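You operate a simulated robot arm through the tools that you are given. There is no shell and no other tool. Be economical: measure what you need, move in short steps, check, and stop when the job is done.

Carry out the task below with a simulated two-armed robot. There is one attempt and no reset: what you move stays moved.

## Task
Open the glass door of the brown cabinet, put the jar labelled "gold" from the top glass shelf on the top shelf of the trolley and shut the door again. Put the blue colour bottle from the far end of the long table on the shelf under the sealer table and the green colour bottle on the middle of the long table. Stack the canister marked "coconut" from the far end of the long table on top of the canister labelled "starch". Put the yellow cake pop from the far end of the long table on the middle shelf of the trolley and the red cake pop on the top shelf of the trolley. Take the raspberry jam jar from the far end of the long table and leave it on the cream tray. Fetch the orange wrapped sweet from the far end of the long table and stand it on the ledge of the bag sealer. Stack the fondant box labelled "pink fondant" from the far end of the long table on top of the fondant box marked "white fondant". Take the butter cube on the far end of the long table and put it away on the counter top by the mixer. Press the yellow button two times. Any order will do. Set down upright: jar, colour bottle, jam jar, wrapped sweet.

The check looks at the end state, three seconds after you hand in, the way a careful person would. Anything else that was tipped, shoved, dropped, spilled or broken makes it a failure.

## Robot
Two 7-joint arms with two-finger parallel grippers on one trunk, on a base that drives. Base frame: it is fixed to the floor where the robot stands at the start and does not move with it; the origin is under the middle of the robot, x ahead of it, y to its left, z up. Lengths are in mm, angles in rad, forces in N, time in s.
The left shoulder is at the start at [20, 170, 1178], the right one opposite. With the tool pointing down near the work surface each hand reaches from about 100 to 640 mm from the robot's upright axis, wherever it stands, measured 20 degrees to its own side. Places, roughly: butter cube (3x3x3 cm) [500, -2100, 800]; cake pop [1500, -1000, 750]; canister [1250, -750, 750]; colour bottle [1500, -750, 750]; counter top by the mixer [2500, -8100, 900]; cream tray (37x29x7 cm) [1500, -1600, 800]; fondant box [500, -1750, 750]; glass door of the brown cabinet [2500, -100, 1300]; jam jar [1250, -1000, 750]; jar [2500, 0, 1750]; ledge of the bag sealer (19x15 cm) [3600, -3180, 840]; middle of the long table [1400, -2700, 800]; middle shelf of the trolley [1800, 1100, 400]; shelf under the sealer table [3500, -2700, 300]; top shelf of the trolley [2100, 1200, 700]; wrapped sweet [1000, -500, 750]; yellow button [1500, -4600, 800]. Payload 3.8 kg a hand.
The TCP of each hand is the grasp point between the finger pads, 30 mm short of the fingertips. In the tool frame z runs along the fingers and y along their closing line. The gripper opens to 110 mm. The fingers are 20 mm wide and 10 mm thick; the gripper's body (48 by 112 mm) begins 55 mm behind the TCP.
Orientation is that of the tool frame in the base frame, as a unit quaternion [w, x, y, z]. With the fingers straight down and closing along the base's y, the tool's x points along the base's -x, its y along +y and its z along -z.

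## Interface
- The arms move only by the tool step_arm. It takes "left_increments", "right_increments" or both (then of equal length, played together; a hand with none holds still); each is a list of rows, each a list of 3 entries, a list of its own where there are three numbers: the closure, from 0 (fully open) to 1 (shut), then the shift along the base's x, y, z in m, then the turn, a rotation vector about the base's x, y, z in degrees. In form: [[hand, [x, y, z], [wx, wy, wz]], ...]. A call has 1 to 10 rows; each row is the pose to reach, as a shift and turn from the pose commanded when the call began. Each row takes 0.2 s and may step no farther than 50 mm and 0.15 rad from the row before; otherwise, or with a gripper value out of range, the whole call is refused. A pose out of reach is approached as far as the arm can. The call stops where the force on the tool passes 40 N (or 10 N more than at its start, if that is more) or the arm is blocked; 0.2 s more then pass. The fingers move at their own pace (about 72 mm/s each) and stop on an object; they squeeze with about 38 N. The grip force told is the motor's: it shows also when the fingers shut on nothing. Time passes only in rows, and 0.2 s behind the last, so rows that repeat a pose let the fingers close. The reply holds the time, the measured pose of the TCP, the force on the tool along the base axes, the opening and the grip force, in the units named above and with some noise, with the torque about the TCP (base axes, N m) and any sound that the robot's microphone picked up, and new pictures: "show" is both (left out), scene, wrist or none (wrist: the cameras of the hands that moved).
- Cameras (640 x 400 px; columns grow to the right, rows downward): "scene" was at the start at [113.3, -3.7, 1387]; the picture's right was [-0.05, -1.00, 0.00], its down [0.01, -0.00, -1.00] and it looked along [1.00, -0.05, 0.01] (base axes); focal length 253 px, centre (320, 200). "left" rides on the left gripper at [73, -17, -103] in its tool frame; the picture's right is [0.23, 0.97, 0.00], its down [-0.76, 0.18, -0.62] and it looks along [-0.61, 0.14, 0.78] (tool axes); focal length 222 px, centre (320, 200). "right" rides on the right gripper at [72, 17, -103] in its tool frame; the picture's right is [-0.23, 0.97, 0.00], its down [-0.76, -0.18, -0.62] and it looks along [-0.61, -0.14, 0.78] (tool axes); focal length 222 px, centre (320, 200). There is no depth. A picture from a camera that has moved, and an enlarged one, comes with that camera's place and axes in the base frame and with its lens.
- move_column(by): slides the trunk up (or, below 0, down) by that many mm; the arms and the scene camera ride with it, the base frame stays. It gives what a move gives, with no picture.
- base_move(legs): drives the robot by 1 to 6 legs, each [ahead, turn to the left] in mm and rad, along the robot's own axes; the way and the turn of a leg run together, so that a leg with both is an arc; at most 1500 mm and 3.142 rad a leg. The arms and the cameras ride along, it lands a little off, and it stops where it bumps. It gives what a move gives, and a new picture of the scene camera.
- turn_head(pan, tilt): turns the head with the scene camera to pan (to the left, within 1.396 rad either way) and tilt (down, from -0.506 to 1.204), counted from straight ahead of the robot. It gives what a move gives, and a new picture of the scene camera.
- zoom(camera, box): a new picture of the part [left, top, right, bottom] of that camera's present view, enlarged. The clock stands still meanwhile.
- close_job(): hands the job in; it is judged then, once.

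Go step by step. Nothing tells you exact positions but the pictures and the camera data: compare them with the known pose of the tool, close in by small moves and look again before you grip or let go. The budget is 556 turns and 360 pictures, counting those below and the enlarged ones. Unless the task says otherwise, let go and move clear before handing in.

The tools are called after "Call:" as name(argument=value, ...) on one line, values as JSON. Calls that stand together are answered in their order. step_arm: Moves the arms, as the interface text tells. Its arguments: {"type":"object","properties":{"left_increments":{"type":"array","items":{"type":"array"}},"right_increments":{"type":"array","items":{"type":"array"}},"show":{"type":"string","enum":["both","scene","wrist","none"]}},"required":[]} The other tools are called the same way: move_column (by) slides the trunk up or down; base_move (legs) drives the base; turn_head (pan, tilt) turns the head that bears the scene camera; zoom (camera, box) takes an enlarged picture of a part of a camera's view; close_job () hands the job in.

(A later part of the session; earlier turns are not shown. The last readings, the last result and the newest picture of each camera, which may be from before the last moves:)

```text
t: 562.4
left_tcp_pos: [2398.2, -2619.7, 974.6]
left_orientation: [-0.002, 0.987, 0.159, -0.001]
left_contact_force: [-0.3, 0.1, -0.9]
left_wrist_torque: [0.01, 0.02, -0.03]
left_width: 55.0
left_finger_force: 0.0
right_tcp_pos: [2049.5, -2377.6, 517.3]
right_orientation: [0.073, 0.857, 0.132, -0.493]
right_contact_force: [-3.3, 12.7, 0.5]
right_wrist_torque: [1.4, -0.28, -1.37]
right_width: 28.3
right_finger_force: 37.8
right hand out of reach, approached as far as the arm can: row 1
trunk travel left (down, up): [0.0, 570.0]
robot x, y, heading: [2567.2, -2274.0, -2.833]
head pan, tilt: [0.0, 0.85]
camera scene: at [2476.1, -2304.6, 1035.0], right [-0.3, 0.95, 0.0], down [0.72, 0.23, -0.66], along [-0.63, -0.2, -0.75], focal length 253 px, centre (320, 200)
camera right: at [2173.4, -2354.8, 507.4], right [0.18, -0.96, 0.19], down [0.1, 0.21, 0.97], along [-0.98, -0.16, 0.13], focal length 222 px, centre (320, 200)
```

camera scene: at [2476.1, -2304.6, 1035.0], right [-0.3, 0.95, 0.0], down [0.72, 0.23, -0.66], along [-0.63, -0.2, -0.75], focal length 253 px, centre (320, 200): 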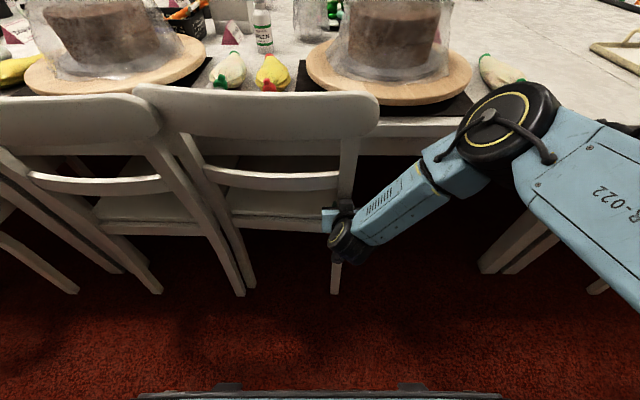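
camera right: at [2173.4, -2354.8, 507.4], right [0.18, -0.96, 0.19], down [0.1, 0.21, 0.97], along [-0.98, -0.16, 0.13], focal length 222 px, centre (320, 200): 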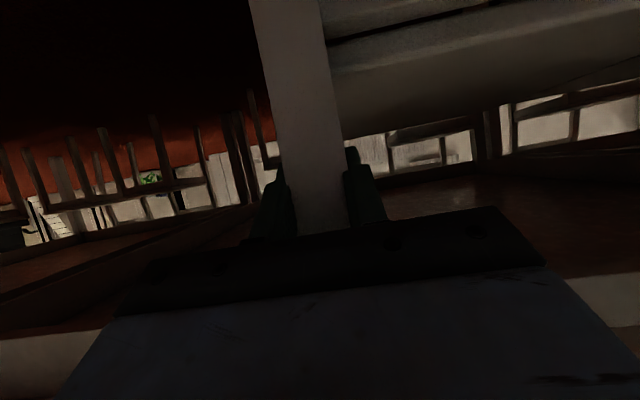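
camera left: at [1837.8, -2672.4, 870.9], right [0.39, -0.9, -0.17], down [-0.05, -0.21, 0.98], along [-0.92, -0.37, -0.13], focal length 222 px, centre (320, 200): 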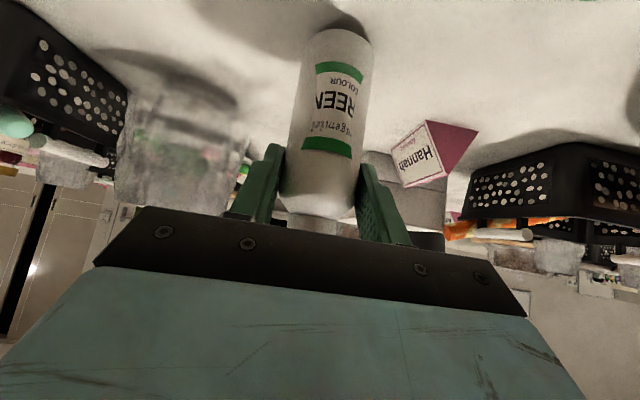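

The post is gripped. Drawing the chair back along the table (−u) in small rows.

Call:
step_arm(right_increments=[[0.9, [-0.006, 0.019, 0], [0, 0, 0]], [0.9, [-0.012, 0.038, 0], [0, 0, 0]], [0.9, [-0.018, 0.057, 0], [0, 0, 0]], [0.9, [-0.024, 0.076, 0], [0, 0, 0]], [0.9, [-0.03, 0.096, 0], [0, 0, 0]]], show="scene")

```text
t: 563.6
left_tcp_pos: [2397.5, -2619.2, 974.5]
left_orientation: [-0.001, 0.987, 0.159, -0.001]
left_contact_force: [-0.4, -0.1, 0.3]
left_wrist_torque: [0.01, 0.0, 0.02]
left_width: 55.0
left_finger_force: 0.0
right_tcp_pos: [2017.1, -2332.2, 546.5]
right_orientation: [0.059, 0.864, 0.124, -0.485]
right_contact_force: [2.9, 1.2, -15.5]
right_wrist_torque: [-1.71, -0.08, 1.19]
right_width: 28.4
right_finger_force: 38.0
right hand out of reach, approached as far as the arm can: row 1, 2, 3, 4, 5
trunk travel left (down, up): [0.0, 570.0]
robot x, y, heading: [2572.3, -2279.5, -2.833]
head pan, tilt: [0.0, 0.85]
camera scene: at [2475.6, -2303.6, 1035.2], right [-0.3, 0.95, 0.0], down [0.72, 0.23, -0.66], along [-0.63, -0.2, -0.75], focal length 253 px, centre (320, 200)
```

scene: 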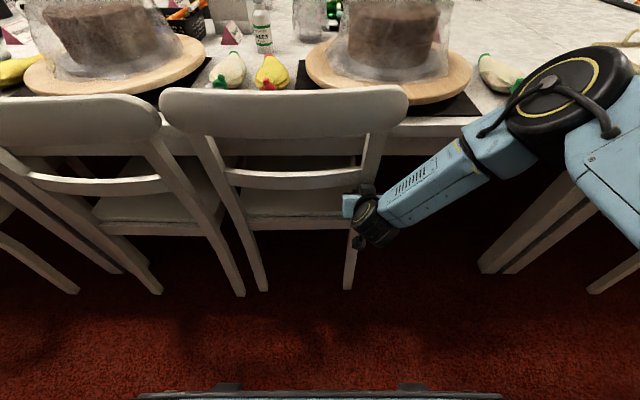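

The chair is sliding back. Continuing.

Call:
step_arm(right_increments=[[0.9, [-0.006, 0.019, 0.01], [0, 0, 0]], [0.9, [-0.012, 0.038, 0.02], [0, 0, 0]], [0.9, [-0.018, 0.057, 0.03], [0, 0, 0]], [0.9, [-0.024, 0.076, 0.03], [0, 0, 0]], [0.9, [-0.03, 0.096, 0.03], [0, 0, 0]], [0.9, [-0.036, 0.115, 0.03], [0, 0, 0]]], show="scene")

```text
t: 564.4
left_tcp_pos: [2398.1, -2618.7, 974.5]
left_orientation: [-0.002, 0.987, 0.159, -0.002]
left_contact_force: [0.5, 1.2, -1.1]
left_wrist_torque: [-0.01, 0.01, -0.01]
left_width: 54.6
left_finger_force: 0.0
right_tcp_pos: [2011.6, -2322.3, 584.6]
right_orientation: [0.069, 0.865, 0.133, -0.479]
right_contact_force: [5.1, 14.6, -6.0]
right_wrist_torque: [-0.37, 0.33, -0.13]
right_width: 26.7
right_finger_force: 15.8
right hand out of reach, approached as far as the arm can: row 1, 2, 3
trunk travel left (down, up): [0.0, 570.0]
robot x, y, heading: [2570.6, -2276.6, -2.837]
head pan, tilt: [0.0, 0.85]
stopped in row 3 (right hand): the force on the tool passed its limit at 52 N (the readings are from after the stop); the commanded pose is now the measured one
camera scene: at [2477.0, -2303.2, 1035.5], right [-0.3, 0.95, 0.0], down [0.72, 0.23, -0.66], along [-0.63, -0.2, -0.75], focal length 253 px, centre (320, 200)
```

scene: 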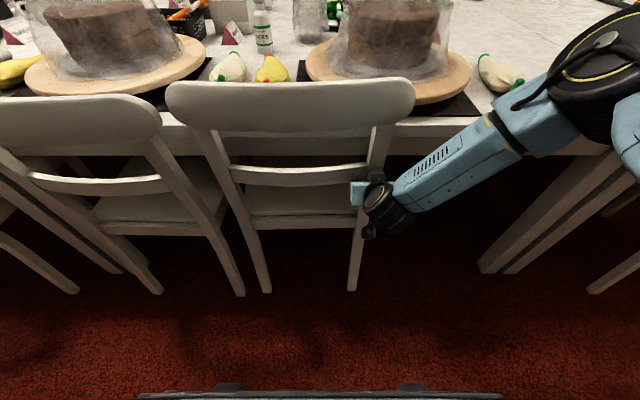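

The arm is too folded at this distance. Releasing, backing the base by 130 mm, and re-gripping with a longer reach.

Call:
step_arm(right_increments=[[0.5, [0, 0, 0], [0, 0, 0]], [0.25, [0, 0, 0], [0, 0, 0]], [0.25, [0.04, 0.013, -0.02], [0, 0, 0]], [0.25, [0.08, 0.026, -0.03], [0, 0, 0]], [0.25, [0.1, 0.032, -0.03], [0, 0, 0]]], show="none")

Call:
base_move(legs=[[-130, 0]])

Call:
zoom(camera="right", box=[0, 0, 640, 400])

```text
t: 565.6
left_tcp_pos: [2398.4, -2619.3, 975.5]
left_orientation: [-0.003, 0.987, 0.16, -0.002]
left_contact_force: [0.0, 0.3, 1.0]
left_wrist_torque: [0.02, 0.01, -0.05]
left_width: 54.7
left_finger_force: 0.1
right_tcp_pos: [2114.9, -2315.2, 572.2]
right_orientation: [0.066, 0.865, 0.132, -0.48]
right_contact_force: [-0.2, 0.1, 0.4]
right_wrist_torque: [-0.02, 0.02, -0.01]
right_width: 82.3
right_finger_force: 0.0
right hand out of reach, approached as far as the arm can: row 3, 4, 5
trunk travel left (down, up): [0.0, 570.0]
robot x, y, heading: [2569.1, -2271.8, -2.831]
head pan, tilt: [0.0, 0.85]
```

```text
t: 566.9
left_tcp_pos: [2521.7, -2580.1, 975.0]
left_orientation: [-0.002, 0.987, 0.16, -0.002]
left_contact_force: [-0.1, -0.6, 0.9]
left_wrist_torque: [-0.01, -0.03, -0.03]
left_width: 55.2
left_finger_force: 0.1
right_tcp_pos: [2238.0, -2275.9, 570.3]
right_orientation: [0.066, 0.865, 0.133, -0.479]
right_contact_force: [0.2, 0.1, 0.5]
right_wrist_torque: [0.02, 0.03, 0.01]
right_width: 82.4
right_finger_force: 0.0
trunk travel left (down, up): [0.0, 570.0]
robot x, y, heading: [2696.6, -2236.7, -2.833]
head pan, tilt: [0.0, 0.85]
camera scene: at [2599.8, -2265.3, 1035.2], right [-0.3, 0.95, 0.0], down [0.72, 0.23, -0.66], along [-0.63, -0.2, -0.75], focal length 253 px, centre (320, 200)
```

scene: 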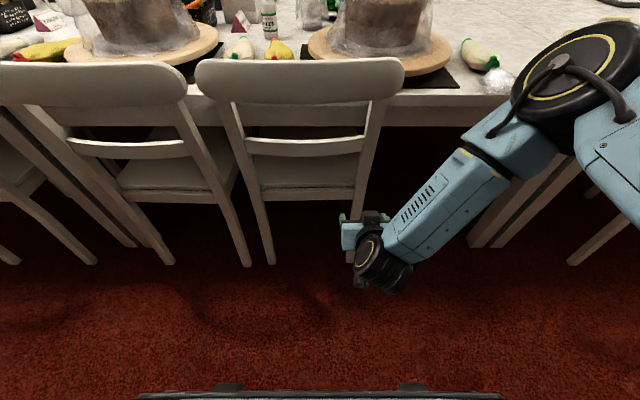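

```text
1.00 times, centred on (320, 200) of right (not enlarged: the box is as wide or as high as the picture)
camera zoom: at [2362.4, -2254.4, 564.9], right [0.17, -0.97, 0.18], down [0.07, 0.19, 0.98], along [-0.98, -0.15, 0.1], focal length 222 px, centre (320, 200)
```

zoom: 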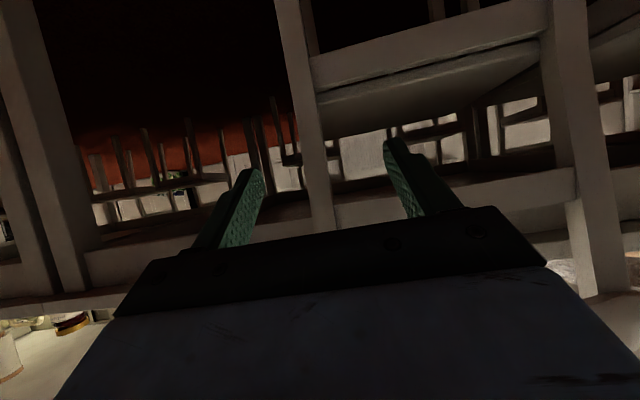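

Lined up with the post; lowering a little, advancing and gripping.

Call:
step_arm(right_increments=[[0.3, [-0.03, -0.004, -0.025], [0, 0, 0]], [0.3, [-0.06, -0.009, -0.05], [0, 0, 0]], [0.3, [-0.085, -0.013, -0.07], [0, 0, 0]], [0.3, [-0.108, -0.0165, -0.07], [0, 0, 0]]], show="wrist")

```text
t: 567.9
left_tcp_pos: [2520.2, -2579.8, 975.5]
left_orientation: [-0.003, 0.987, 0.16, -0.003]
left_contact_force: [0.1, 0.1, -0.3]
left_wrist_torque: [-0.03, 0.0, 0.02]
left_width: 55.2
left_finger_force: 0.0
right_tcp_pos: [2128.7, -2311.1, 508.9]
right_orientation: [0.058, 0.869, 0.129, -0.475]
right_contact_force: [0.0, -0.6, -0.4]
right_wrist_torque: [0.0, 0.02, 0.0]
right_width: 77.2
right_finger_force: 0.1
right hand out of reach, approached as far as the arm can: row 1, 2, 3, 4
trunk travel left (down, up): [0.0, 570.0]
robot x, y, heading: [2693.5, -2236.0, -2.833]
head pan, tilt: [0.0, 0.85]
camera right: at [2254.1, -2291.5, 504.6], right [0.16, -0.97, 0.17], down [0.06, 0.18, 0.98], along [-0.99, -0.14, 0.09], focal length 222 px, centre (320, 200)
```

right: 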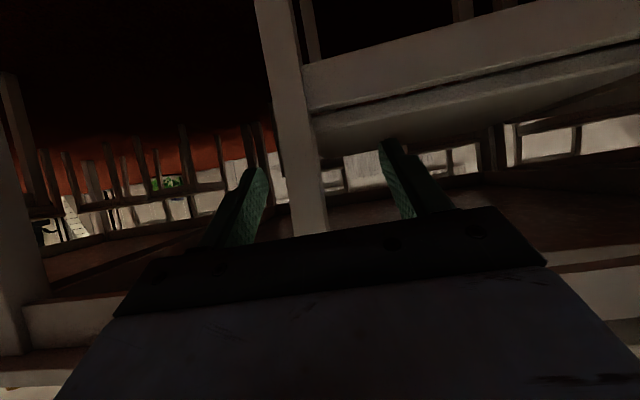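

Call:
step_arm(right_increments=[[0.3, [-0.024, 0.002, 0], [0, 0, 0]], [0.3, [-0.048, 0.003, 0], [0, 0, 0]], [0.5, [-0.048, 0.003, 0], [0, 0, 0]], [0.75, [-0.048, 0.003, 0], [0, 0, 0]], [0.9, [-0.048, 0.003, 0], [0, 0, 0]]], show="wrist")

```text
t: 569.0
left_tcp_pos: [2522.1, -2579.5, 974.7]
left_orientation: [-0.002, 0.987, 0.16, -0.003]
left_contact_force: [-0.1, 0.2, -0.2]
left_wrist_torque: [0.02, -0.01, 0.0]
left_width: 55.0
left_finger_force: 0.1
right_tcp_pos: [2082.7, -2309.5, 510.4]
right_orientation: [0.061, 0.867, 0.131, -0.476]
right_contact_force: [0.4, -0.9, -0.1]
right_wrist_torque: [0.02, 0.0, 0.0]
right_width: 11.1
right_finger_force: 0.0
right hand out of reach, approached as far as the arm can: row 1
trunk travel left (down, up): [0.0, 570.0]
robot x, y, heading: [2688.0, -2235.0, -2.833]
head pan, tilt: [0.0, 0.85]
camera right: at [2206.7, -2289.0, 505.4], right [0.16, -0.97, 0.17], down [0.06, 0.19, 0.98], along [-0.98, -0.15, 0.09], focal length 222 px, centre (320, 200)
```

right: 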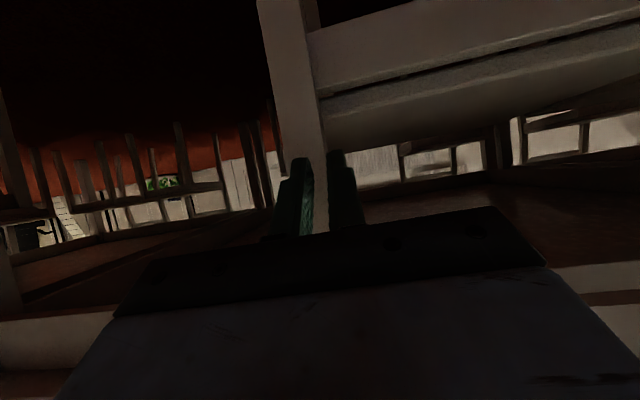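

Call:
step_arm(right_increments=[[0.5, [0.02, 0.005, 0], [0, 0, 0]], [0.3, [0.02, 0.007, 0], [0, 0, 0]], [0.3, [0.02, 0.008, 0], [0, 0, 0]], [0.3, [-0.015, 0.005, 0], [0, 0, 0]], [0.3, [-0.05, -0.001, 0], [0, 0, 0]], [0.5, [-0.05, -0.001, 0], [0, 0, 0]], [0.75, [-0.05, -0.001, 0], [0, 0, 0]], [0.9, [-0.05, -0.001, 0], [0, 0, 0]]], show="wrist")

```text
t: 570.9
left_tcp_pos: [2520.9, -2579.2, 975.1]
left_orientation: [-0.002, 0.987, 0.16, -0.002]
left_contact_force: [1.2, 0.0, -0.3]
left_wrist_torque: [0.0, 0.01, -0.01]
left_width: 55.1
left_finger_force: 0.0
right_tcp_pos: [2028.3, -2310.6, 510.6]
right_orientation: [0.067, 0.865, 0.133, -0.479]
right_contact_force: [-3.0, -0.4, -0.5]
right_wrist_torque: [-0.91, -0.16, 1.19]
right_width: 26.8
right_finger_force: 37.5
right hand out of reach, approached as far as the arm can: row 1, 2, 3, 4
trunk travel left (down, up): [0.0, 570.0]
robot x, y, heading: [2693.3, -2234.8, -2.839]
head pan, tilt: [0.0, 0.85]
camera right: at [2152.9, -2288.0, 504.0], right [0.17, -0.97, 0.18], down [0.07, 0.19, 0.98], along [-0.98, -0.15, 0.1], focal length 222 px, centre (320, 200)
```

right: 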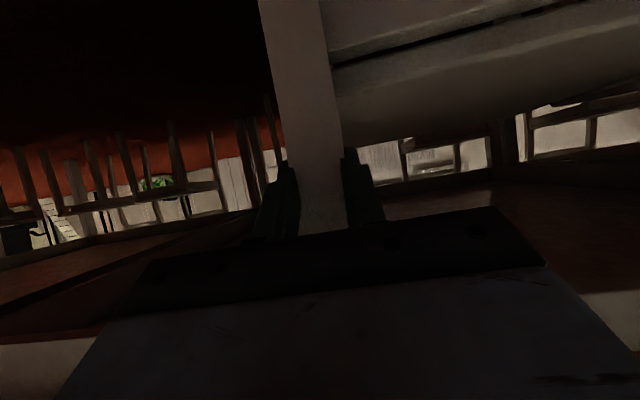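

Gripped. Drawing it back another 100 mm.

Call:
step_arm(right_increments=[[0.9, [-0.006, 0.019, 0], [0, 0, 0]], [0.9, [-0.012, 0.038, 0], [0, 0, 0]], [0.9, [-0.018, 0.057, 0], [0, 0, 0]], [0.9, [-0.024, 0.076, 0], [0, 0, 0]], [0.9, [-0.03, 0.096, 0], [0, 0, 0]]], show="scene")

```text
t: 572.0
left_tcp_pos: [2522.3, -2579.0, 975.0]
left_orientation: [-0.002, 0.987, 0.16, -0.003]
left_contact_force: [-0.5, 0.2, -0.5]
left_wrist_torque: [0.03, 0.0, 0.0]
left_width: 55.1
left_finger_force: 0.1
right_tcp_pos: [2027.0, -2299.9, 509.8]
right_orientation: [0.065, 0.865, 0.133, -0.478]
right_contact_force: [10.6, -10.5, 1.7]
right_wrist_torque: [-0.59, -0.51, 1.59]
right_width: 27.3
right_finger_force: 37.9
right hand out of reach, approached as far as the arm can: row 1, 2, 3, 4, 5
trunk travel left (down, up): [0.0, 570.0]
robot x, y, heading: [2688.9, -2237.3, -2.827]
head pan, tilt: [0.0, 0.85]
camera scene: at [2600.3, -2265.7, 1035.3], right [-0.3, 0.95, 0.0], down [0.72, 0.23, -0.66], along [-0.63, -0.2, -0.75], focal length 253 px, centre (320, 200)
```

scene: 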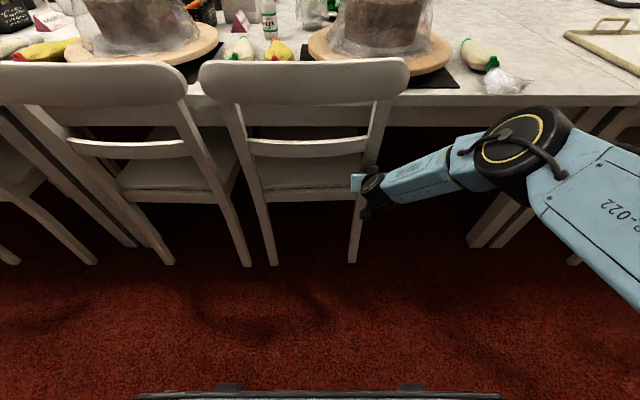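

The arm alone is at its limit; I'll loosen the fingers to a straddle and use a gentle base arc to carry the post along.

Call:
step_arm(right_increments=[[0.7, [-0.01, -0.003, 0], [0, 0, 0]], [0.62, [-0.01, -0.003, 0], [0, 0, 0]]], show="none")

Call:
base_move(legs=[[38, -0.15]])

```text
t: 572.6
left_tcp_pos: [2521.1, -2579.4, 974.8]
left_orientation: [-0.002, 0.987, 0.159, -0.002]
left_contact_force: [-0.9, 1.2, 0.1]
left_wrist_torque: [-0.01, 0.01, 0.0]
left_width: 55.0
left_finger_force: 0.0
right_tcp_pos: [2014.2, -2301.3, 512.3]
right_orientation: [0.064, 0.865, 0.131, -0.48]
right_contact_force: [-1.0, -0.5, -0.5]
right_wrist_torque: [-0.02, 0.04, 0.01]
right_width: 41.6
right_finger_force: 0.1
trunk travel left (down, up): [0.0, 570.0]
robot x, y, heading: [2690.3, -2236.2, -2.835]
head pan, tilt: [0.0, 0.85]
```

```text
t: 573.7
left_tcp_pos: [2436.1, -2560.9, 975.6]
left_orientation: [-0.003, 0.996, 0.086, -0.002]
left_contact_force: [-0.4, -0.2, 0.9]
left_wrist_torque: [0.03, 0.0, 0.0]
left_width: 55.0
left_finger_force: 0.1
right_tcp_pos: [1977.1, -2213.0, 512.7]
right_orientation: [0.03, 0.872, 0.068, -0.484]
right_contact_force: [-1.8, -9.8, -0.4]
right_wrist_torque: [-0.2, 0.02, 0.09]
right_width: 46.7
right_finger_force: 5.2
trunk travel left (down, up): [0.0, 570.0]
robot x, y, heading: [2654.8, -2243.6, -2.982]
head pan, tilt: [0.0, 0.85]
camera scene: at [2559.4, -2260.4, 1035.2], right [-0.16, 0.99, 0.0], down [0.74, 0.12, -0.66], along [-0.65, -0.11, -0.75], focal length 253 px, centre (320, 200)
```

scene: 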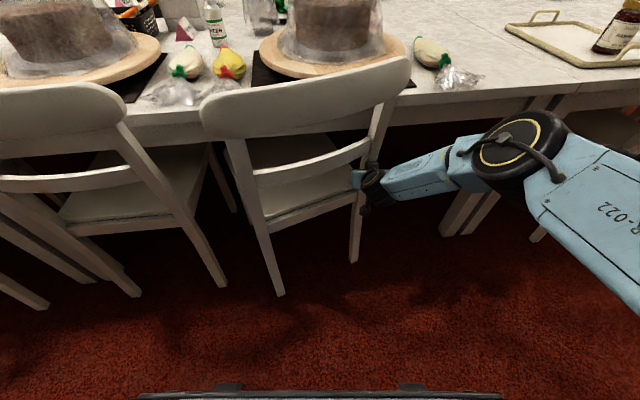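

The chair came along, turning a bit. Another small arc.

Call:
base_move(legs=[[32, -0.13]])

```text
t: 574.7
left_tcp_pos: [2365.8, -2532.7, 974.1]
left_orientation: [-0.003, 1.0, 0.021, -0.002]
left_contact_force: [0.2, 0.2, -0.6]
left_wrist_torque: [0.01, -0.01, 0.02]
left_width: 55.0
left_finger_force: 0.0
right_tcp_pos: [1956.2, -2126.8, 512.0]
right_orientation: [-0.001, 0.875, 0.01, -0.484]
right_contact_force: [5.6, -8.3, 0.6]
right_wrist_torque: [-1.1, -0.04, 0.25]
right_width: 44.0
right_finger_force: 38.5
trunk travel left (down, up): [0.0, 570.0]
robot x, y, heading: [2624.4, -2248.6, -3.108]
head pan, tilt: [0.0, 0.85]
camera scene: at [2526.8, -2250.2, 1035.2], right [-0.03, 1.0, 0.0], down [0.75, 0.02, -0.66], along [-0.66, -0.02, -0.75], focal length 253 px, centre (320, 200)
```

scene: 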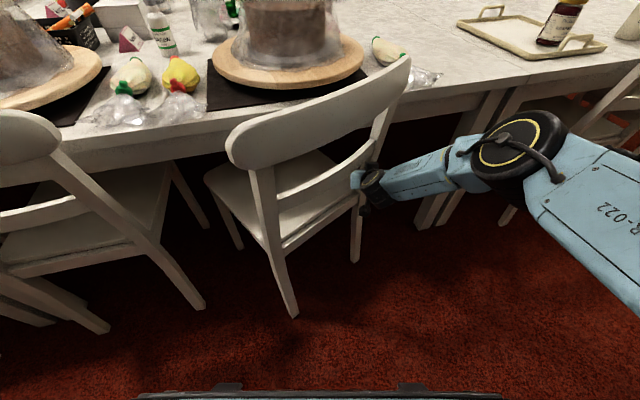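

The chair's right post is back in place but the chair is turned about 28°. I'll release, then nudge its left rear post toward the table.

Call:
step_arm(right_increments=[[0.4, [0, 0, 0], [0, 0, 0]], [0.25, [0.01, 0, 0], [0, 0, 0]], [0.25, [0.05, 0.002, 0], [0, 0, 0]], [0.25, [0.09, 0.003, 0.02], [0, 0, 0]], [0.25, [0.12, 0.004, 0.06], [0, 0, 0]], [0.25, [0.12, 0.004, 0.105], [0, 0, 0]], [0.25, [0.12, 0.004, 0.15], [0, 0, 0]]], show="none")

Call:
base_move(legs=[[-60, 0], [0, 0.27]])

```text
t: 576.3
left_tcp_pos: [2365.3, -2531.9, 974.4]
left_orientation: [-0.003, 1.0, 0.021, -0.002]
left_contact_force: [0.1, 0.1, 0.6]
left_wrist_torque: [0.0, 0.02, 0.04]
left_width: 55.2
left_finger_force: 0.0
right_tcp_pos: [2075.3, -2123.1, 660.0]
right_orientation: [0.0, 0.876, 0.012, -0.483]
right_contact_force: [7.5, 6.2, -2.4]
right_wrist_torque: [0.18, -0.17, 0.26]
right_width: 79.4
right_finger_force: 0.0
right hand out of reach, approached as far as the arm can: row 3, 4, 5
trunk travel left (down, up): [0.0, 570.0]
robot x, y, heading: [2622.5, -2246.8, -3.112]
head pan, tilt: [0.0, 0.85]
```

```text
t: 578.2
left_tcp_pos: [2514.9, -2588.9, 975.1]
left_orientation: [-0.002, 0.987, 0.158, -0.002]
left_contact_force: [0.1, -0.1, -0.1]
left_wrist_torque: [0.0, 0.04, -0.01]
left_width: 55.2
left_finger_force: 0.1
right_tcp_pos: [2123.7, -2274.9, 661.8]
right_orientation: [0.066, 0.865, 0.13, -0.48]
right_contact_force: [15.3, 5.1, 7.9]
right_wrist_torque: [-0.43, -0.07, 0.87]
right_width: 82.0
right_finger_force: 0.0
trunk travel left (down, up): [0.0, 570.0]
robot x, y, heading: [2682.6, -2247.7, -2.833]
head pan, tilt: [0.0, 0.85]
camera scene: at [2593.1, -2274.5, 1035.4], right [-0.3, 0.95, 0.0], down [0.72, 0.22, -0.66], along [-0.63, -0.2, -0.75], focal length 253 px, centre (320, 200)
```

scene: 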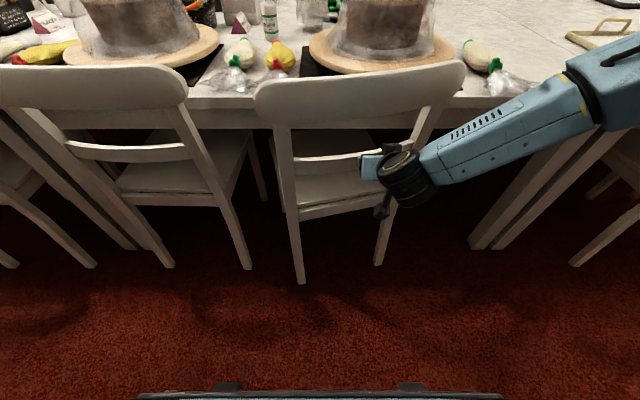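

Call:
step_arm(right_increments=[[0.25, [0.03, 0.01, 0], [0, 0, 0]], [0.25, [0.065, 0.02, 0.02], [0, 0, 0]], [0.25, [0.09, 0.03, 0.05], [0, 0, 0]], [0.25, [0.1, 0.06, 0.08], [0, 0, 0]]], show="scene")

```text
t: 579.2
left_tcp_pos: [2512.3, -2589.3, 975.3]
left_orientation: [-0.003, 0.988, 0.157, -0.002]
left_contact_force: [0.3, 0.2, -0.2]
left_wrist_torque: [-0.01, 0.01, -0.02]
left_width: 54.8
left_finger_force: 0.0
right_tcp_pos: [2223.8, -2216.9, 739.7]
right_orientation: [0.064, 0.865, 0.13, -0.48]
right_contact_force: [-0.4, 0.6, 0.5]
right_wrist_torque: [0.01, -0.02, 0.02]
right_width: 82.4
right_finger_force: 0.0
trunk travel left (down, up): [0.0, 570.0]
robot x, y, heading: [2684.7, -2244.5, -2.838]
head pan, tilt: [0.0, 0.85]
camera scene: at [2591.6, -2274.8, 1035.2], right [-0.3, 0.95, 0.0], down [0.72, 0.23, -0.66], along [-0.63, -0.2, -0.75], focal length 253 px, centre (320, 200)
```

scene: 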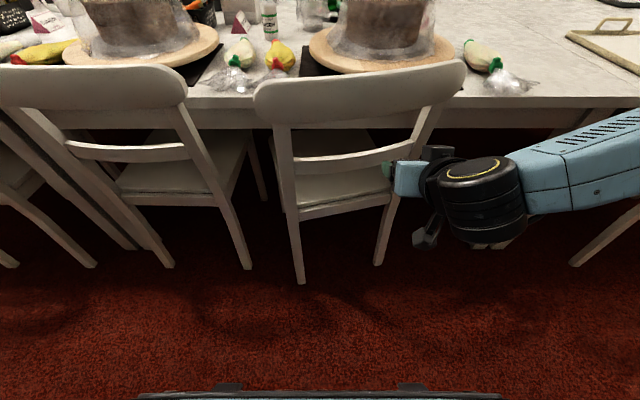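

The gap beside the chair is now wide enough for my left hand. I'll bring it in low, to push the chair's side back along the table.

Call:
step_arm(left_increments=[[1, [-0.023, 0.006, -0.04], [-2.2, 7.2, 0]], [1, [-0.046, 0.011, -0.08], [-4.5, 14.3, 0]], [1, [-0.069, 0.017, -0.12], [-6.7, 21.5, 0]], [1, [-0.092, 0.022, -0.16], [-9, 28.6, 0]], [1, [-0.115, 0.028, -0.2], [-11.2, 35.8, 0]], [1, [-0.138, 0.034, -0.24], [-13.4, 43, 0]], [1, [-0.161, 0.039, -0.28], [-15.7, 50.1, 0]], [1, [-0.185, 0.045, -0.325], [-17.9, 57.3, 0]]], right_increments=[[0.3, [0.0, 0.0, 0.03], [2, -7, 0]], [0.3, [0.0, 0.0, 0.06], [4.5, -14, 0]], [0.3, [0.0, 0.0, 0.1], [6.7, -21, 0]], [0.3, [0.0, 0.01, 0.14], [9, -28, 0]], [0.3, [0.0, 0.02, 0.18], [11.2, -35, 0]], [0.3, [0.0, 0.03, 0.22], [13.5, -42, 0]], [0.3, [0.0, 0.04, 0.26], [15.7, -49, 0]], [0.3, [0.0, 0.05, 0.3], [18, -57, 0]]], show="both")

```text
refused: row 8 steps farther than a row can; nothing moved
```

Call:
step_arm(left_increments=[[1, [-0.023, 0.006, -0.04], [-2.2, 7.2, 0]], [1, [-0.046, 0.011, -0.08], [-4.5, 14.3, 0]], [1, [-0.069, 0.017, -0.12], [-6.7, 21.5, 0]], [1, [-0.092, 0.022, -0.16], [-9, 28.6, 0]], [1, [-0.115, 0.028, -0.2], [-11.2, 35.8, 0]], [1, [-0.138, 0.034, -0.24], [-13.4, 43, 0]], [1, [-0.161, 0.039, -0.28], [-15.7, 50.1, 0]], [1, [-0.182, 0.045, -0.32], [-17.9, 57.3, 0]]], right_increments=[[0.3, [0.0, 0.0, 0.03], [2, -7, 0]], [0.3, [0.0, 0.0, 0.06], [4.5, -14, 0]], [0.3, [0.0, 0.0, 0.1], [6.7, -21, 0]], [0.3, [0.0, 0.01, 0.14], [9, -28, 0]], [0.3, [0.0, 0.02, 0.18], [11.2, -35, 0]], [0.3, [0.0, 0.03, 0.22], [13.5, -42, 0]], [0.3, [0.0, 0.04, 0.26], [15.7, -49, 0]], [0.3, [0.0, 0.05, 0.3], [18, -57, 0]]], show="scene")

```text
t: 581.0
left_tcp_pos: [2352.6, -2551.1, 694.8]
left_orientation: [0.061, 0.885, 0.139, -0.439]
left_contact_force: [0.0, 0.1, 0.3]
left_wrist_torque: [0.03, 0.04, 0.02]
left_width: 0.0
left_finger_force: 37.9
left hand out of reach, approached as far as the arm can: row 4, 5, 6, 8
right_tcp_pos: [2224.4, -2170.0, 1042.5]
right_orientation: [-0.011, 0.988, 0.155, 0.016]
right_contact_force: [0.3, -0.2, -0.6]
right_wrist_torque: [0.0, -0.01, -0.02]
right_width: 76.9
right_finger_force: 0.2
trunk travel left (down, up): [0.0, 570.0]
robot x, y, heading: [2681.8, -2244.5, -2.836]
head pan, tilt: [0.0, 0.85]
camera scene: at [2592.0, -2275.4, 1035.3], right [-0.3, 0.95, 0.0], down [0.72, 0.23, -0.66], along [-0.63, -0.2, -0.75], focal length 253 px, centre (320, 200)
```

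scene: 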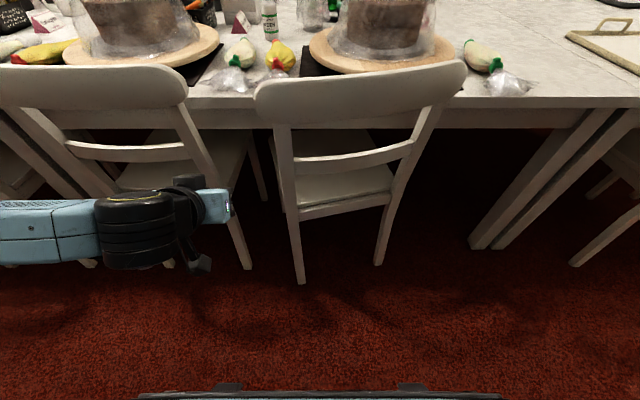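

Lowering the left hand to seat level within the gap, then moving in.

Call:
step_arm(left_increments=[[1, [0, 0, -0.045], [0, 0, 0]], [1, [0, 0, -0.09], [0, 0, 0]], [1, [0, 0, -0.135], [0, 0, 0]], [1, [0, 0, -0.18], [0, 0, 0]], [1, [0, 0, -0.215], [0, 0, 0]]], show="none")

Call:
base_move(legs=[[60, 0]])

Call:
step_arm(left_increments=[[1, [-0.045, -0.014, 0], [0, 0, 0]], [1, [-0.09, -0.028, 0], [0, 0, 0]], [1, [-0.135, -0.042, 0], [0, 0, 0]], [1, [-0.18, -0.056, 0], [0, 0, 0]]], show="both")

```text
t: 582.2
left_tcp_pos: [2351.5, -2551.9, 695.3]
left_orientation: [0.062, 0.885, 0.14, -0.44]
left_contact_force: [-0.8, -0.4, -0.9]
left_wrist_torque: [-0.02, 0.02, -0.02]
left_width: 0.4
left_finger_force: 37.5
left hand out of reach, approached as far as the arm can: row 1, 2, 3, 4, 5
right_tcp_pos: [2224.3, -2169.0, 1042.3]
right_orientation: [-0.012, 0.988, 0.154, 0.015]
right_contact_force: [-0.2, -0.2, 0.5]
right_wrist_torque: [0.03, -0.03, 0.0]
right_width: 76.7
right_finger_force: 0.1
trunk travel left (down, up): [0.0, 570.0]
robot x, y, heading: [2684.2, -2246.9, -2.83]
head pan, tilt: [0.0, 0.85]
```

```text
t: 583.1
left_tcp_pos: [2295.4, -2569.3, 695.5]
left_orientation: [0.063, 0.885, 0.141, -0.439]
left_contact_force: [0.0, 0.5, 0.4]
left_wrist_torque: [-0.01, 0.0, 0.0]
left_width: 0.1
left_finger_force: 37.8
right_tcp_pos: [2168.1, -2186.3, 1041.3]
right_orientation: [-0.011, 0.988, 0.154, 0.015]
right_contact_force: [-0.2, -0.4, -0.1]
right_wrist_torque: [-0.02, -0.02, 0.01]
right_width: 76.9
right_finger_force: 0.1
trunk travel left (down, up): [0.0, 570.0]
robot x, y, heading: [2625.9, -2262.4, -2.837]
head pan, tilt: [0.0, 0.85]
camera scene: at [2534.1, -2293.1, 1035.2], right [-0.3, 0.95, 0.0], down [0.72, 0.23, -0.66], along [-0.63, -0.2, -0.75], focal length 253 px, centre (320, 200)
```

scene: 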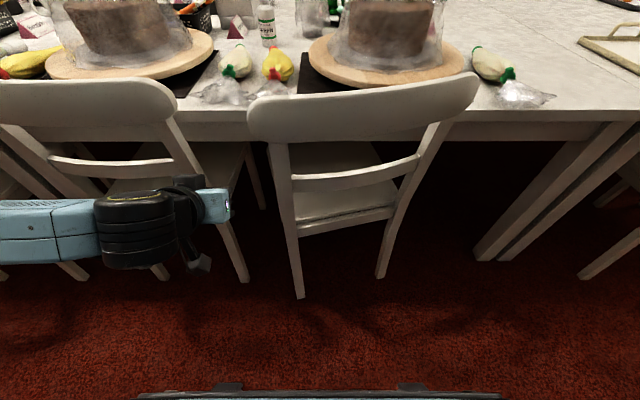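

```text
t: 584.1
left_tcp_pos: [2111.4, -2626.2, 696.8]
left_orientation: [0.061, 0.885, 0.14, -0.44]
left_contact_force: [0.4, -0.3, 0.2]
left_wrist_torque: [0.01, -0.03, 0.02]
left_width: 0.4
left_finger_force: 38.4
right_tcp_pos: [2166.6, -2186.7, 1041.6]
right_orientation: [-0.011, 0.988, 0.154, 0.015]
right_contact_force: [-1.4, -0.4, -0.4]
right_wrist_torque: [0.02, 0.0, -0.01]
right_width: 77.0
right_finger_force: 0.0
trunk travel left (down, up): [0.0, 570.0]
robot x, y, heading: [2627.4, -2260.5, -2.836]
head pan, tilt: [0.0, 0.85]
camera scene: at [2534.3, -2293.0, 1035.2], right [-0.3, 0.95, 0.0], down [0.72, 0.23, -0.66], along [-0.63, -0.2, -0.75], focal length 253 px, centre (320, 200)
camera left: at [2227.8, -2571.4, 700.9], right [0.43, -0.88, -0.19], down [0.09, -0.17, 0.98], along [-0.9, -0.44, 0.01], focal length 222 px, centre (320, 200)
```

scene: 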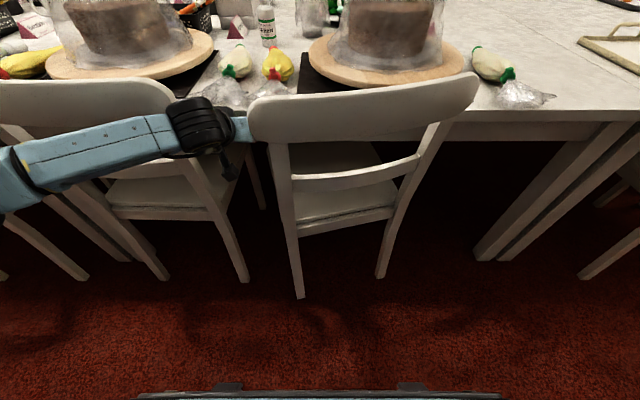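
left: 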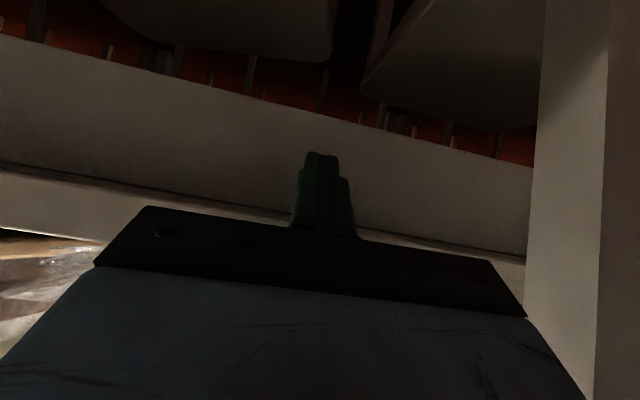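

Now the arm is extended; lowering to seat height here.

Call:
step_arm(left_increments=[[1, [0.01, 0.003, -0.045], [0, 0, 0]], [1, [0.01, 0.003, -0.09], [0, 0, 0]], [1, [0.01, 0.003, -0.135], [0, 0, 0]], [1, [0.01, 0.003, -0.18], [0, 0, 0]], [1, [0.01, 0.003, -0.22], [0, 0, 0]]], show="both")

```text
t: 585.3
left_tcp_pos: [2124.2, -2621.5, 583.9]
left_orientation: [0.062, 0.885, 0.14, -0.44]
left_contact_force: [0.2, 0.1, -0.4]
left_wrist_torque: [0.0, -0.01, 0.02]
left_width: 0.0
left_finger_force: 37.7
left hand out of reach, approached as far as the arm can: row 3, 4, 5
right_tcp_pos: [2166.7, -2188.4, 1041.9]
right_orientation: [-0.012, 0.988, 0.154, 0.016]
right_contact_force: [-0.1, -0.8, 0.0]
right_wrist_torque: [-0.01, 0.01, -0.01]
right_width: 77.0
right_finger_force: 0.1
trunk travel left (down, up): [0.0, 570.0]
robot x, y, heading: [2627.7, -2262.8, -2.84]
head pan, tilt: [0.0, 0.85]
camera scene: at [2534.4, -2293.3, 1035.2], right [-0.3, 0.95, 0.0], down [0.72, 0.23, -0.66], along [-0.63, -0.2, -0.75], focal length 253 px, centre (320, 200)
camera left: at [2240.3, -2566.9, 587.8], right [0.43, -0.88, -0.19], down [0.09, -0.17, 0.98], along [-0.9, -0.44, 0.01], focal length 222 px, centre (320, 200)
```

scene: 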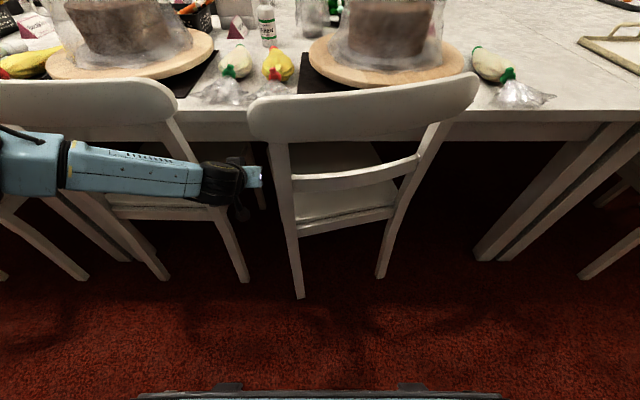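
left: 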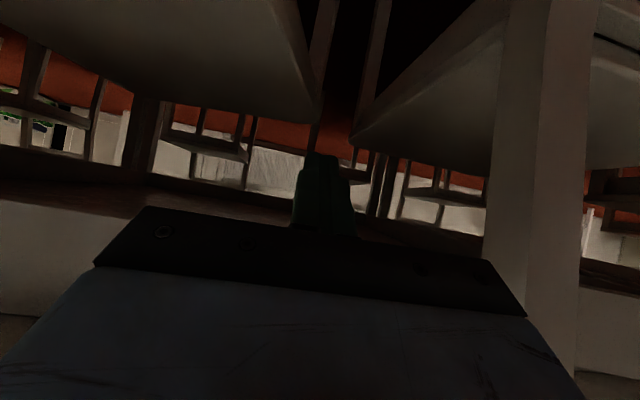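

Turning the tool more downward so the fingers reach seat height.

Call:
step_arm(left_increments=[[1, [0.0, 0.0, 0.0], [1.7, -5.6, 0]], [1, [0.0, 0.0, -0.01], [3.5, -11.1, 0]], [1, [0.0, 0.0, -0.03], [5.2, -16.7, 0]], [1, [0.0, 0.0, -0.05], [6.9, -22.3, 0]], [1, [0.0, 0.0, -0.07], [8.7, -27.8, 0]], [1, [0.0, 0.0, -0.09], [10.4, -33.4, 0]]], show="both")

```text
t: 586.7
left_tcp_pos: [2125.0, -2621.1, 492.2]
left_orientation: [0.021, 0.976, 0.156, -0.151]
left_contact_force: [-0.6, 0.7, 0.4]
left_wrist_torque: [0.04, 0.0, -0.04]
left_width: 0.0
left_finger_force: 37.6
right_tcp_pos: [2167.2, -2187.0, 1041.2]
right_orientation: [-0.011, 0.988, 0.154, 0.015]
right_contact_force: [-0.5, -0.8, 0.3]
right_wrist_torque: [0.04, 0.0, -0.01]
right_width: 77.1
right_finger_force: 0.1
trunk travel left (down, up): [0.0, 570.0]
robot x, y, heading: [2625.4, -2265.5, -2.838]
head pan, tilt: [0.0, 0.85]
camera scene: at [2534.3, -2293.0, 1035.2], right [-0.3, 0.95, 0.0], down [0.72, 0.23, -0.66], along [-0.63, -0.2, -0.75], focal length 253 px, centre (320, 200)
camera left: at [2215.7, -2573.4, 567.9], right [0.51, -0.86, -0.08], down [-0.45, -0.34, 0.82], along [-0.73, -0.38, -0.56], focal length 222 px, centre (320, 200)
```

scene: 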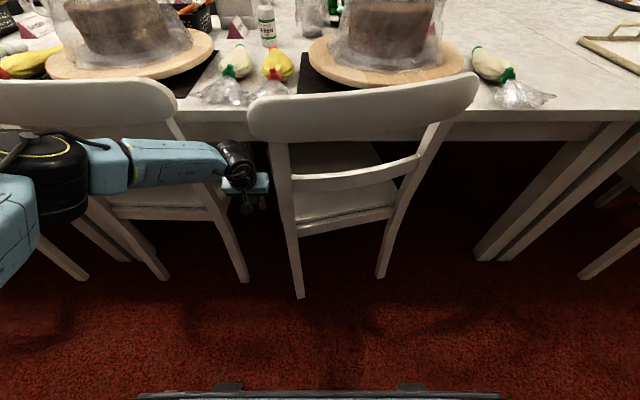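
left: 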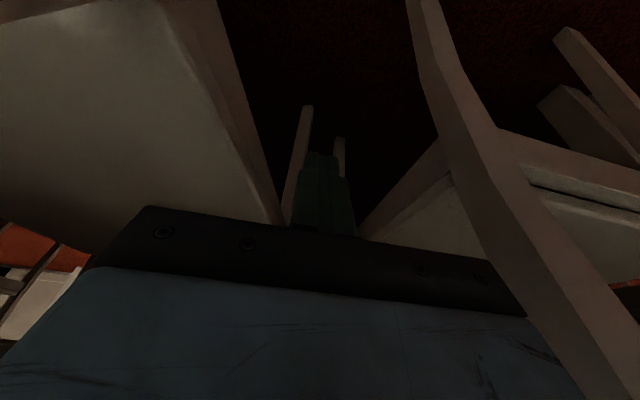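

Fingers are between the two seats. Lowering slightly, moving 50 mm in, then pushing the chair seat sideways.

Call:
step_arm(left_increments=[[1, [0.0, 0.0, -0.035], [0, 0, 0]], [1, [-0.024, -0.0075, -0.04], [0, 0, 0]], [1, [-0.048, -0.015, -0.04], [0, 0, 0]], [1, [-0.054, 0.004, -0.04], [0, 0, 0]], [1, [-0.06, 0.023, -0.04], [0, 0, 0]], [1, [-0.066, 0.042, -0.04], [0, 0, 0]], [1, [-0.072, 0.061, -0.04], [0, 0, 0]], [1, [-0.078, 0.081, -0.04], [0, 0, 0]]], show="scene")

```text
t: 588.5
left_tcp_pos: [2061.9, -2535.2, 456.7]
left_orientation: [0.017, 0.976, 0.154, -0.15]
left_contact_force: [5.3, -2.7, -8.4]
left_wrist_torque: [-0.32, -0.72, 0.16]
left_width: 0.0
left_finger_force: 38.2
left hand out of reach, approached as far as the arm can: row 5, 6, 7, 8
right_tcp_pos: [2164.3, -2184.5, 1041.3]
right_orientation: [-0.009, 0.988, 0.153, 0.016]
right_contact_force: [-0.5, 0.8, 0.4]
right_wrist_torque: [-0.09, -0.02, -0.01]
right_width: 77.0
right_finger_force: 0.1
trunk travel left (down, up): [0.0, 570.0]
robot x, y, heading: [2629.4, -2265.5, -2.834]
head pan, tilt: [0.0, 0.85]
camera scene: at [2533.5, -2291.0, 1035.0], right [-0.3, 0.95, 0.0], down [0.72, 0.22, -0.66], along [-0.63, -0.2, -0.75], focal length 253 px, centre (320, 200)
```

scene: 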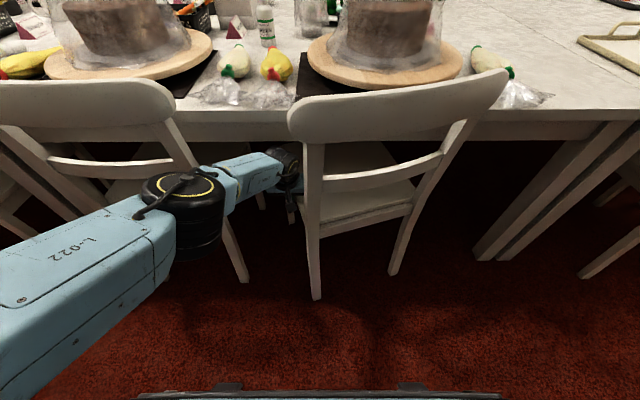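

The chair is nearly at its place along the table (40 mm left to go) but still turned ~19°. Withdrawing the left hand from the gap.

Call:
step_arm(left_increments=[[1, [0.01, -0.033, 0], [0, 0, 0]], [1, [0.02, -0.066, 0.01], [0, 0, 0]], [1, [0.05, -0.066, 0.04], [0, 0, 0]], [1, [0.09, -0.054, 0.06], [0, 0, 0]], [1, [0.13, -0.042, 0.08], [0, 0, 0]], [1, [0.17, -0.03, 0.1], [0, 0, 0]], [1, [0.21, -0.03, 0.12], [0, 0, 0]], [1, [0.25, -0.04, 0.14], [0, 0, 0]], [1, [0.285, -0.05, 0.17], [0, 0, 0]], [1, [0.31, -0.06, 0.21], [0, 0, 0]]], show="scene")

```text
t: 590.7
left_tcp_pos: [2369.7, -2602.1, 667.0]
left_orientation: [0.02, 0.976, 0.156, -0.153]
left_contact_force: [-0.2, -0.3, -0.4]
left_wrist_torque: [0.01, -0.02, 0.02]
left_width: 0.3
left_finger_force: 38.0
right_tcp_pos: [2166.4, -2188.1, 1042.8]
right_orientation: [-0.011, 0.988, 0.154, 0.015]
right_contact_force: [-0.1, -0.2, 0.8]
right_wrist_torque: [-0.01, 0.01, -0.02]
right_width: 77.2
right_finger_force: 0.0
trunk travel left (down, up): [0.0, 570.0]
robot x, y, heading: [2627.4, -2260.0, -2.838]
head pan, tilt: [0.0, 0.85]
camera scene: at [2534.5, -2293.0, 1035.3], right [-0.3, 0.95, 0.0], down [0.72, 0.23, -0.66], along [-0.63, -0.2, -0.75], focal length 253 px, centre (320, 200)
```

scene: 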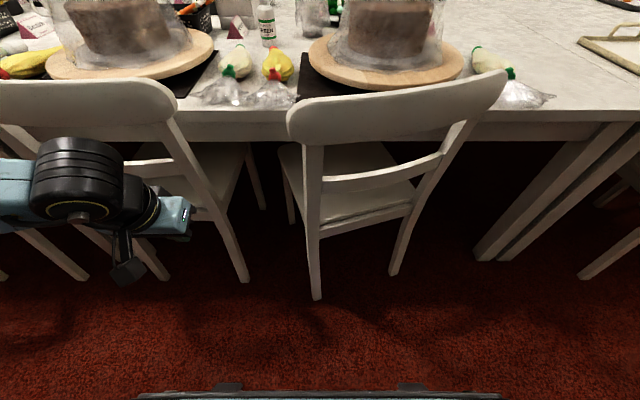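

Raising trunk and hands clear before using the base to push the chair's left leg straight in.

Call:
move_column(by=275)

Call:
step_arm(left_increments=[[0.8, [0.0, 0, 0.045], [0.8, -2.8, 0]], [0.8, [0.0, 0, 0.09], [1.6, -5.6, 0]], [0.8, [0.0, 0, 0.135], [2.5, -8.4, 0]], [0.8, [0.01, -0.01, 0.18], [3.4, -11.2, 0]], [0.8, [0.02, -0.02, 0.225], [4.3, -14, 0]], [0.8, [0.03, -0.03, 0.26], [5.2, -16.6, 0]]], show="none")

Call:
base_move(legs=[[250, 0]])

```text
t: 593.5
left_tcp_pos: [2370.1, -2603.6, 943.2]
left_orientation: [0.021, 0.976, 0.156, -0.152]
left_contact_force: [0.1, 0.4, 0.0]
left_wrist_torque: [0.03, 0.05, 0.02]
left_width: 0.1
left_finger_force: 37.9
right_tcp_pos: [2166.1, -2187.1, 1316.7]
right_orientation: [-0.011, 0.988, 0.154, 0.015]
right_contact_force: [0.2, 0.7, -0.8]
right_wrist_torque: [0.0, 0.02, 0.0]
right_width: 77.2
right_finger_force: 0.1
trunk travel left (down, up): [-275.0, 295.0]
robot x, y, heading: [2628.6, -2262.6, -2.835]
head pan, tilt: [0.0, 0.85]
```

```text
t: 594.9
left_tcp_pos: [2400.7, -2632.9, 1203.0]
left_orientation: [-0.002, 0.988, 0.156, -0.001]
left_contact_force: [0.2, -0.4, 0.1]
left_wrist_torque: [0.01, 0.02, 0.03]
left_width: 22.0
left_finger_force: 0.1
right_tcp_pos: [2166.6, -2186.4, 1317.4]
right_orientation: [-0.011, 0.988, 0.154, 0.015]
right_contact_force: [0.4, 0.3, 0.4]
right_wrist_torque: [0.0, 0.04, 0.0]
right_width: 76.9
right_finger_force: 0.0
trunk travel left (down, up): [-275.0, 295.0]
robot x, y, heading: [2629.4, -2265.9, -2.834]
head pan, tilt: [0.0, 0.85]
```

```text
t: 596.8
left_tcp_pos: [2162.2, -2706.2, 1202.0]
left_orientation: [-0.001, 0.988, 0.156, -0.002]
left_contact_force: [-0.3, 0.4, 0.5]
left_wrist_torque: [0.0, -0.02, 0.01]
left_width: 22.1
left_finger_force: 0.1
right_tcp_pos: [1928.2, -2260.8, 1316.3]
right_orientation: [-0.011, 0.988, 0.153, 0.015]
right_contact_force: [-0.5, -0.7, -0.3]
right_wrist_torque: [0.0, -0.05, 0.01]
right_width: 76.8
right_finger_force: 0.1
trunk travel left (down, up): [-275.0, 295.0]
robot x, y, heading: [2389.3, -2339.3, -2.839]
head pan, tilt: [0.0, 0.85]
camera scene: at [2296.3, -2367.7, 1310.1], right [-0.3, 0.95, 0.0], down [0.72, 0.22, -0.66], along [-0.63, -0.2, -0.75], focal length 253 px, centre (320, 200)
```

scene: 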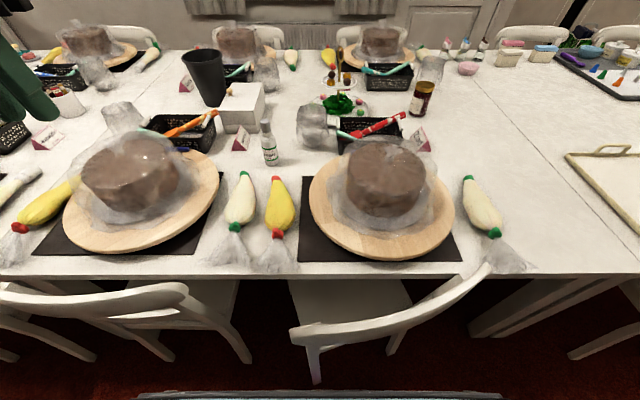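

The chair moved in mostly straight. Pushing a bit more and checking.

Call:
base_move(legs=[[45, 0]])

```text
t: 597.7
left_tcp_pos: [2128.8, -2717.8, 1202.1]
left_orientation: [-0.001, 0.987, 0.158, -0.004]
left_contact_force: [-1.2, -0.2, -0.9]
left_wrist_torque: [0.03, -0.04, 0.01]
left_width: 22.2
left_finger_force: 0.1
right_tcp_pos: [1895.0, -2271.3, 1315.7]
right_orientation: [-0.012, 0.988, 0.153, 0.016]
right_contact_force: [-0.5, -1.1, 0.3]
right_wrist_torque: [0.02, -0.02, -0.02]
right_width: 77.3
right_finger_force: 0.1
trunk travel left (down, up): [-275.0, 295.0]
robot x, y, heading: [2353.2, -2347.4, -2.832]
head pan, tilt: [0.0, 0.85]
stopped in leg 1: the robot was blocked; the commanded pose is now the measured one
camera scene: at [2263.0, -2378.1, 1309.9], right [-0.3, 0.95, 0.0], down [0.72, 0.23, -0.66], along [-0.63, -0.2, -0.75], focal length 253 px, centre (320, 200)
```

scene: 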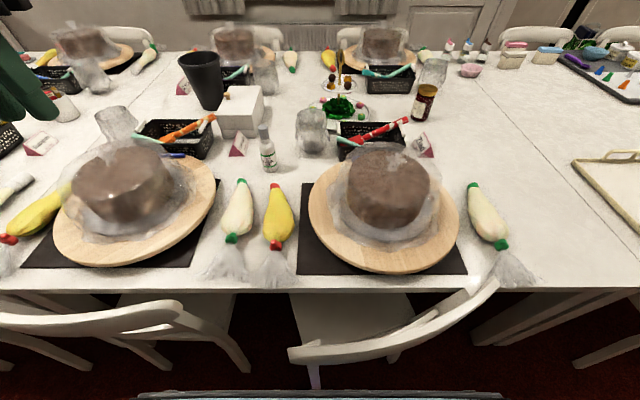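

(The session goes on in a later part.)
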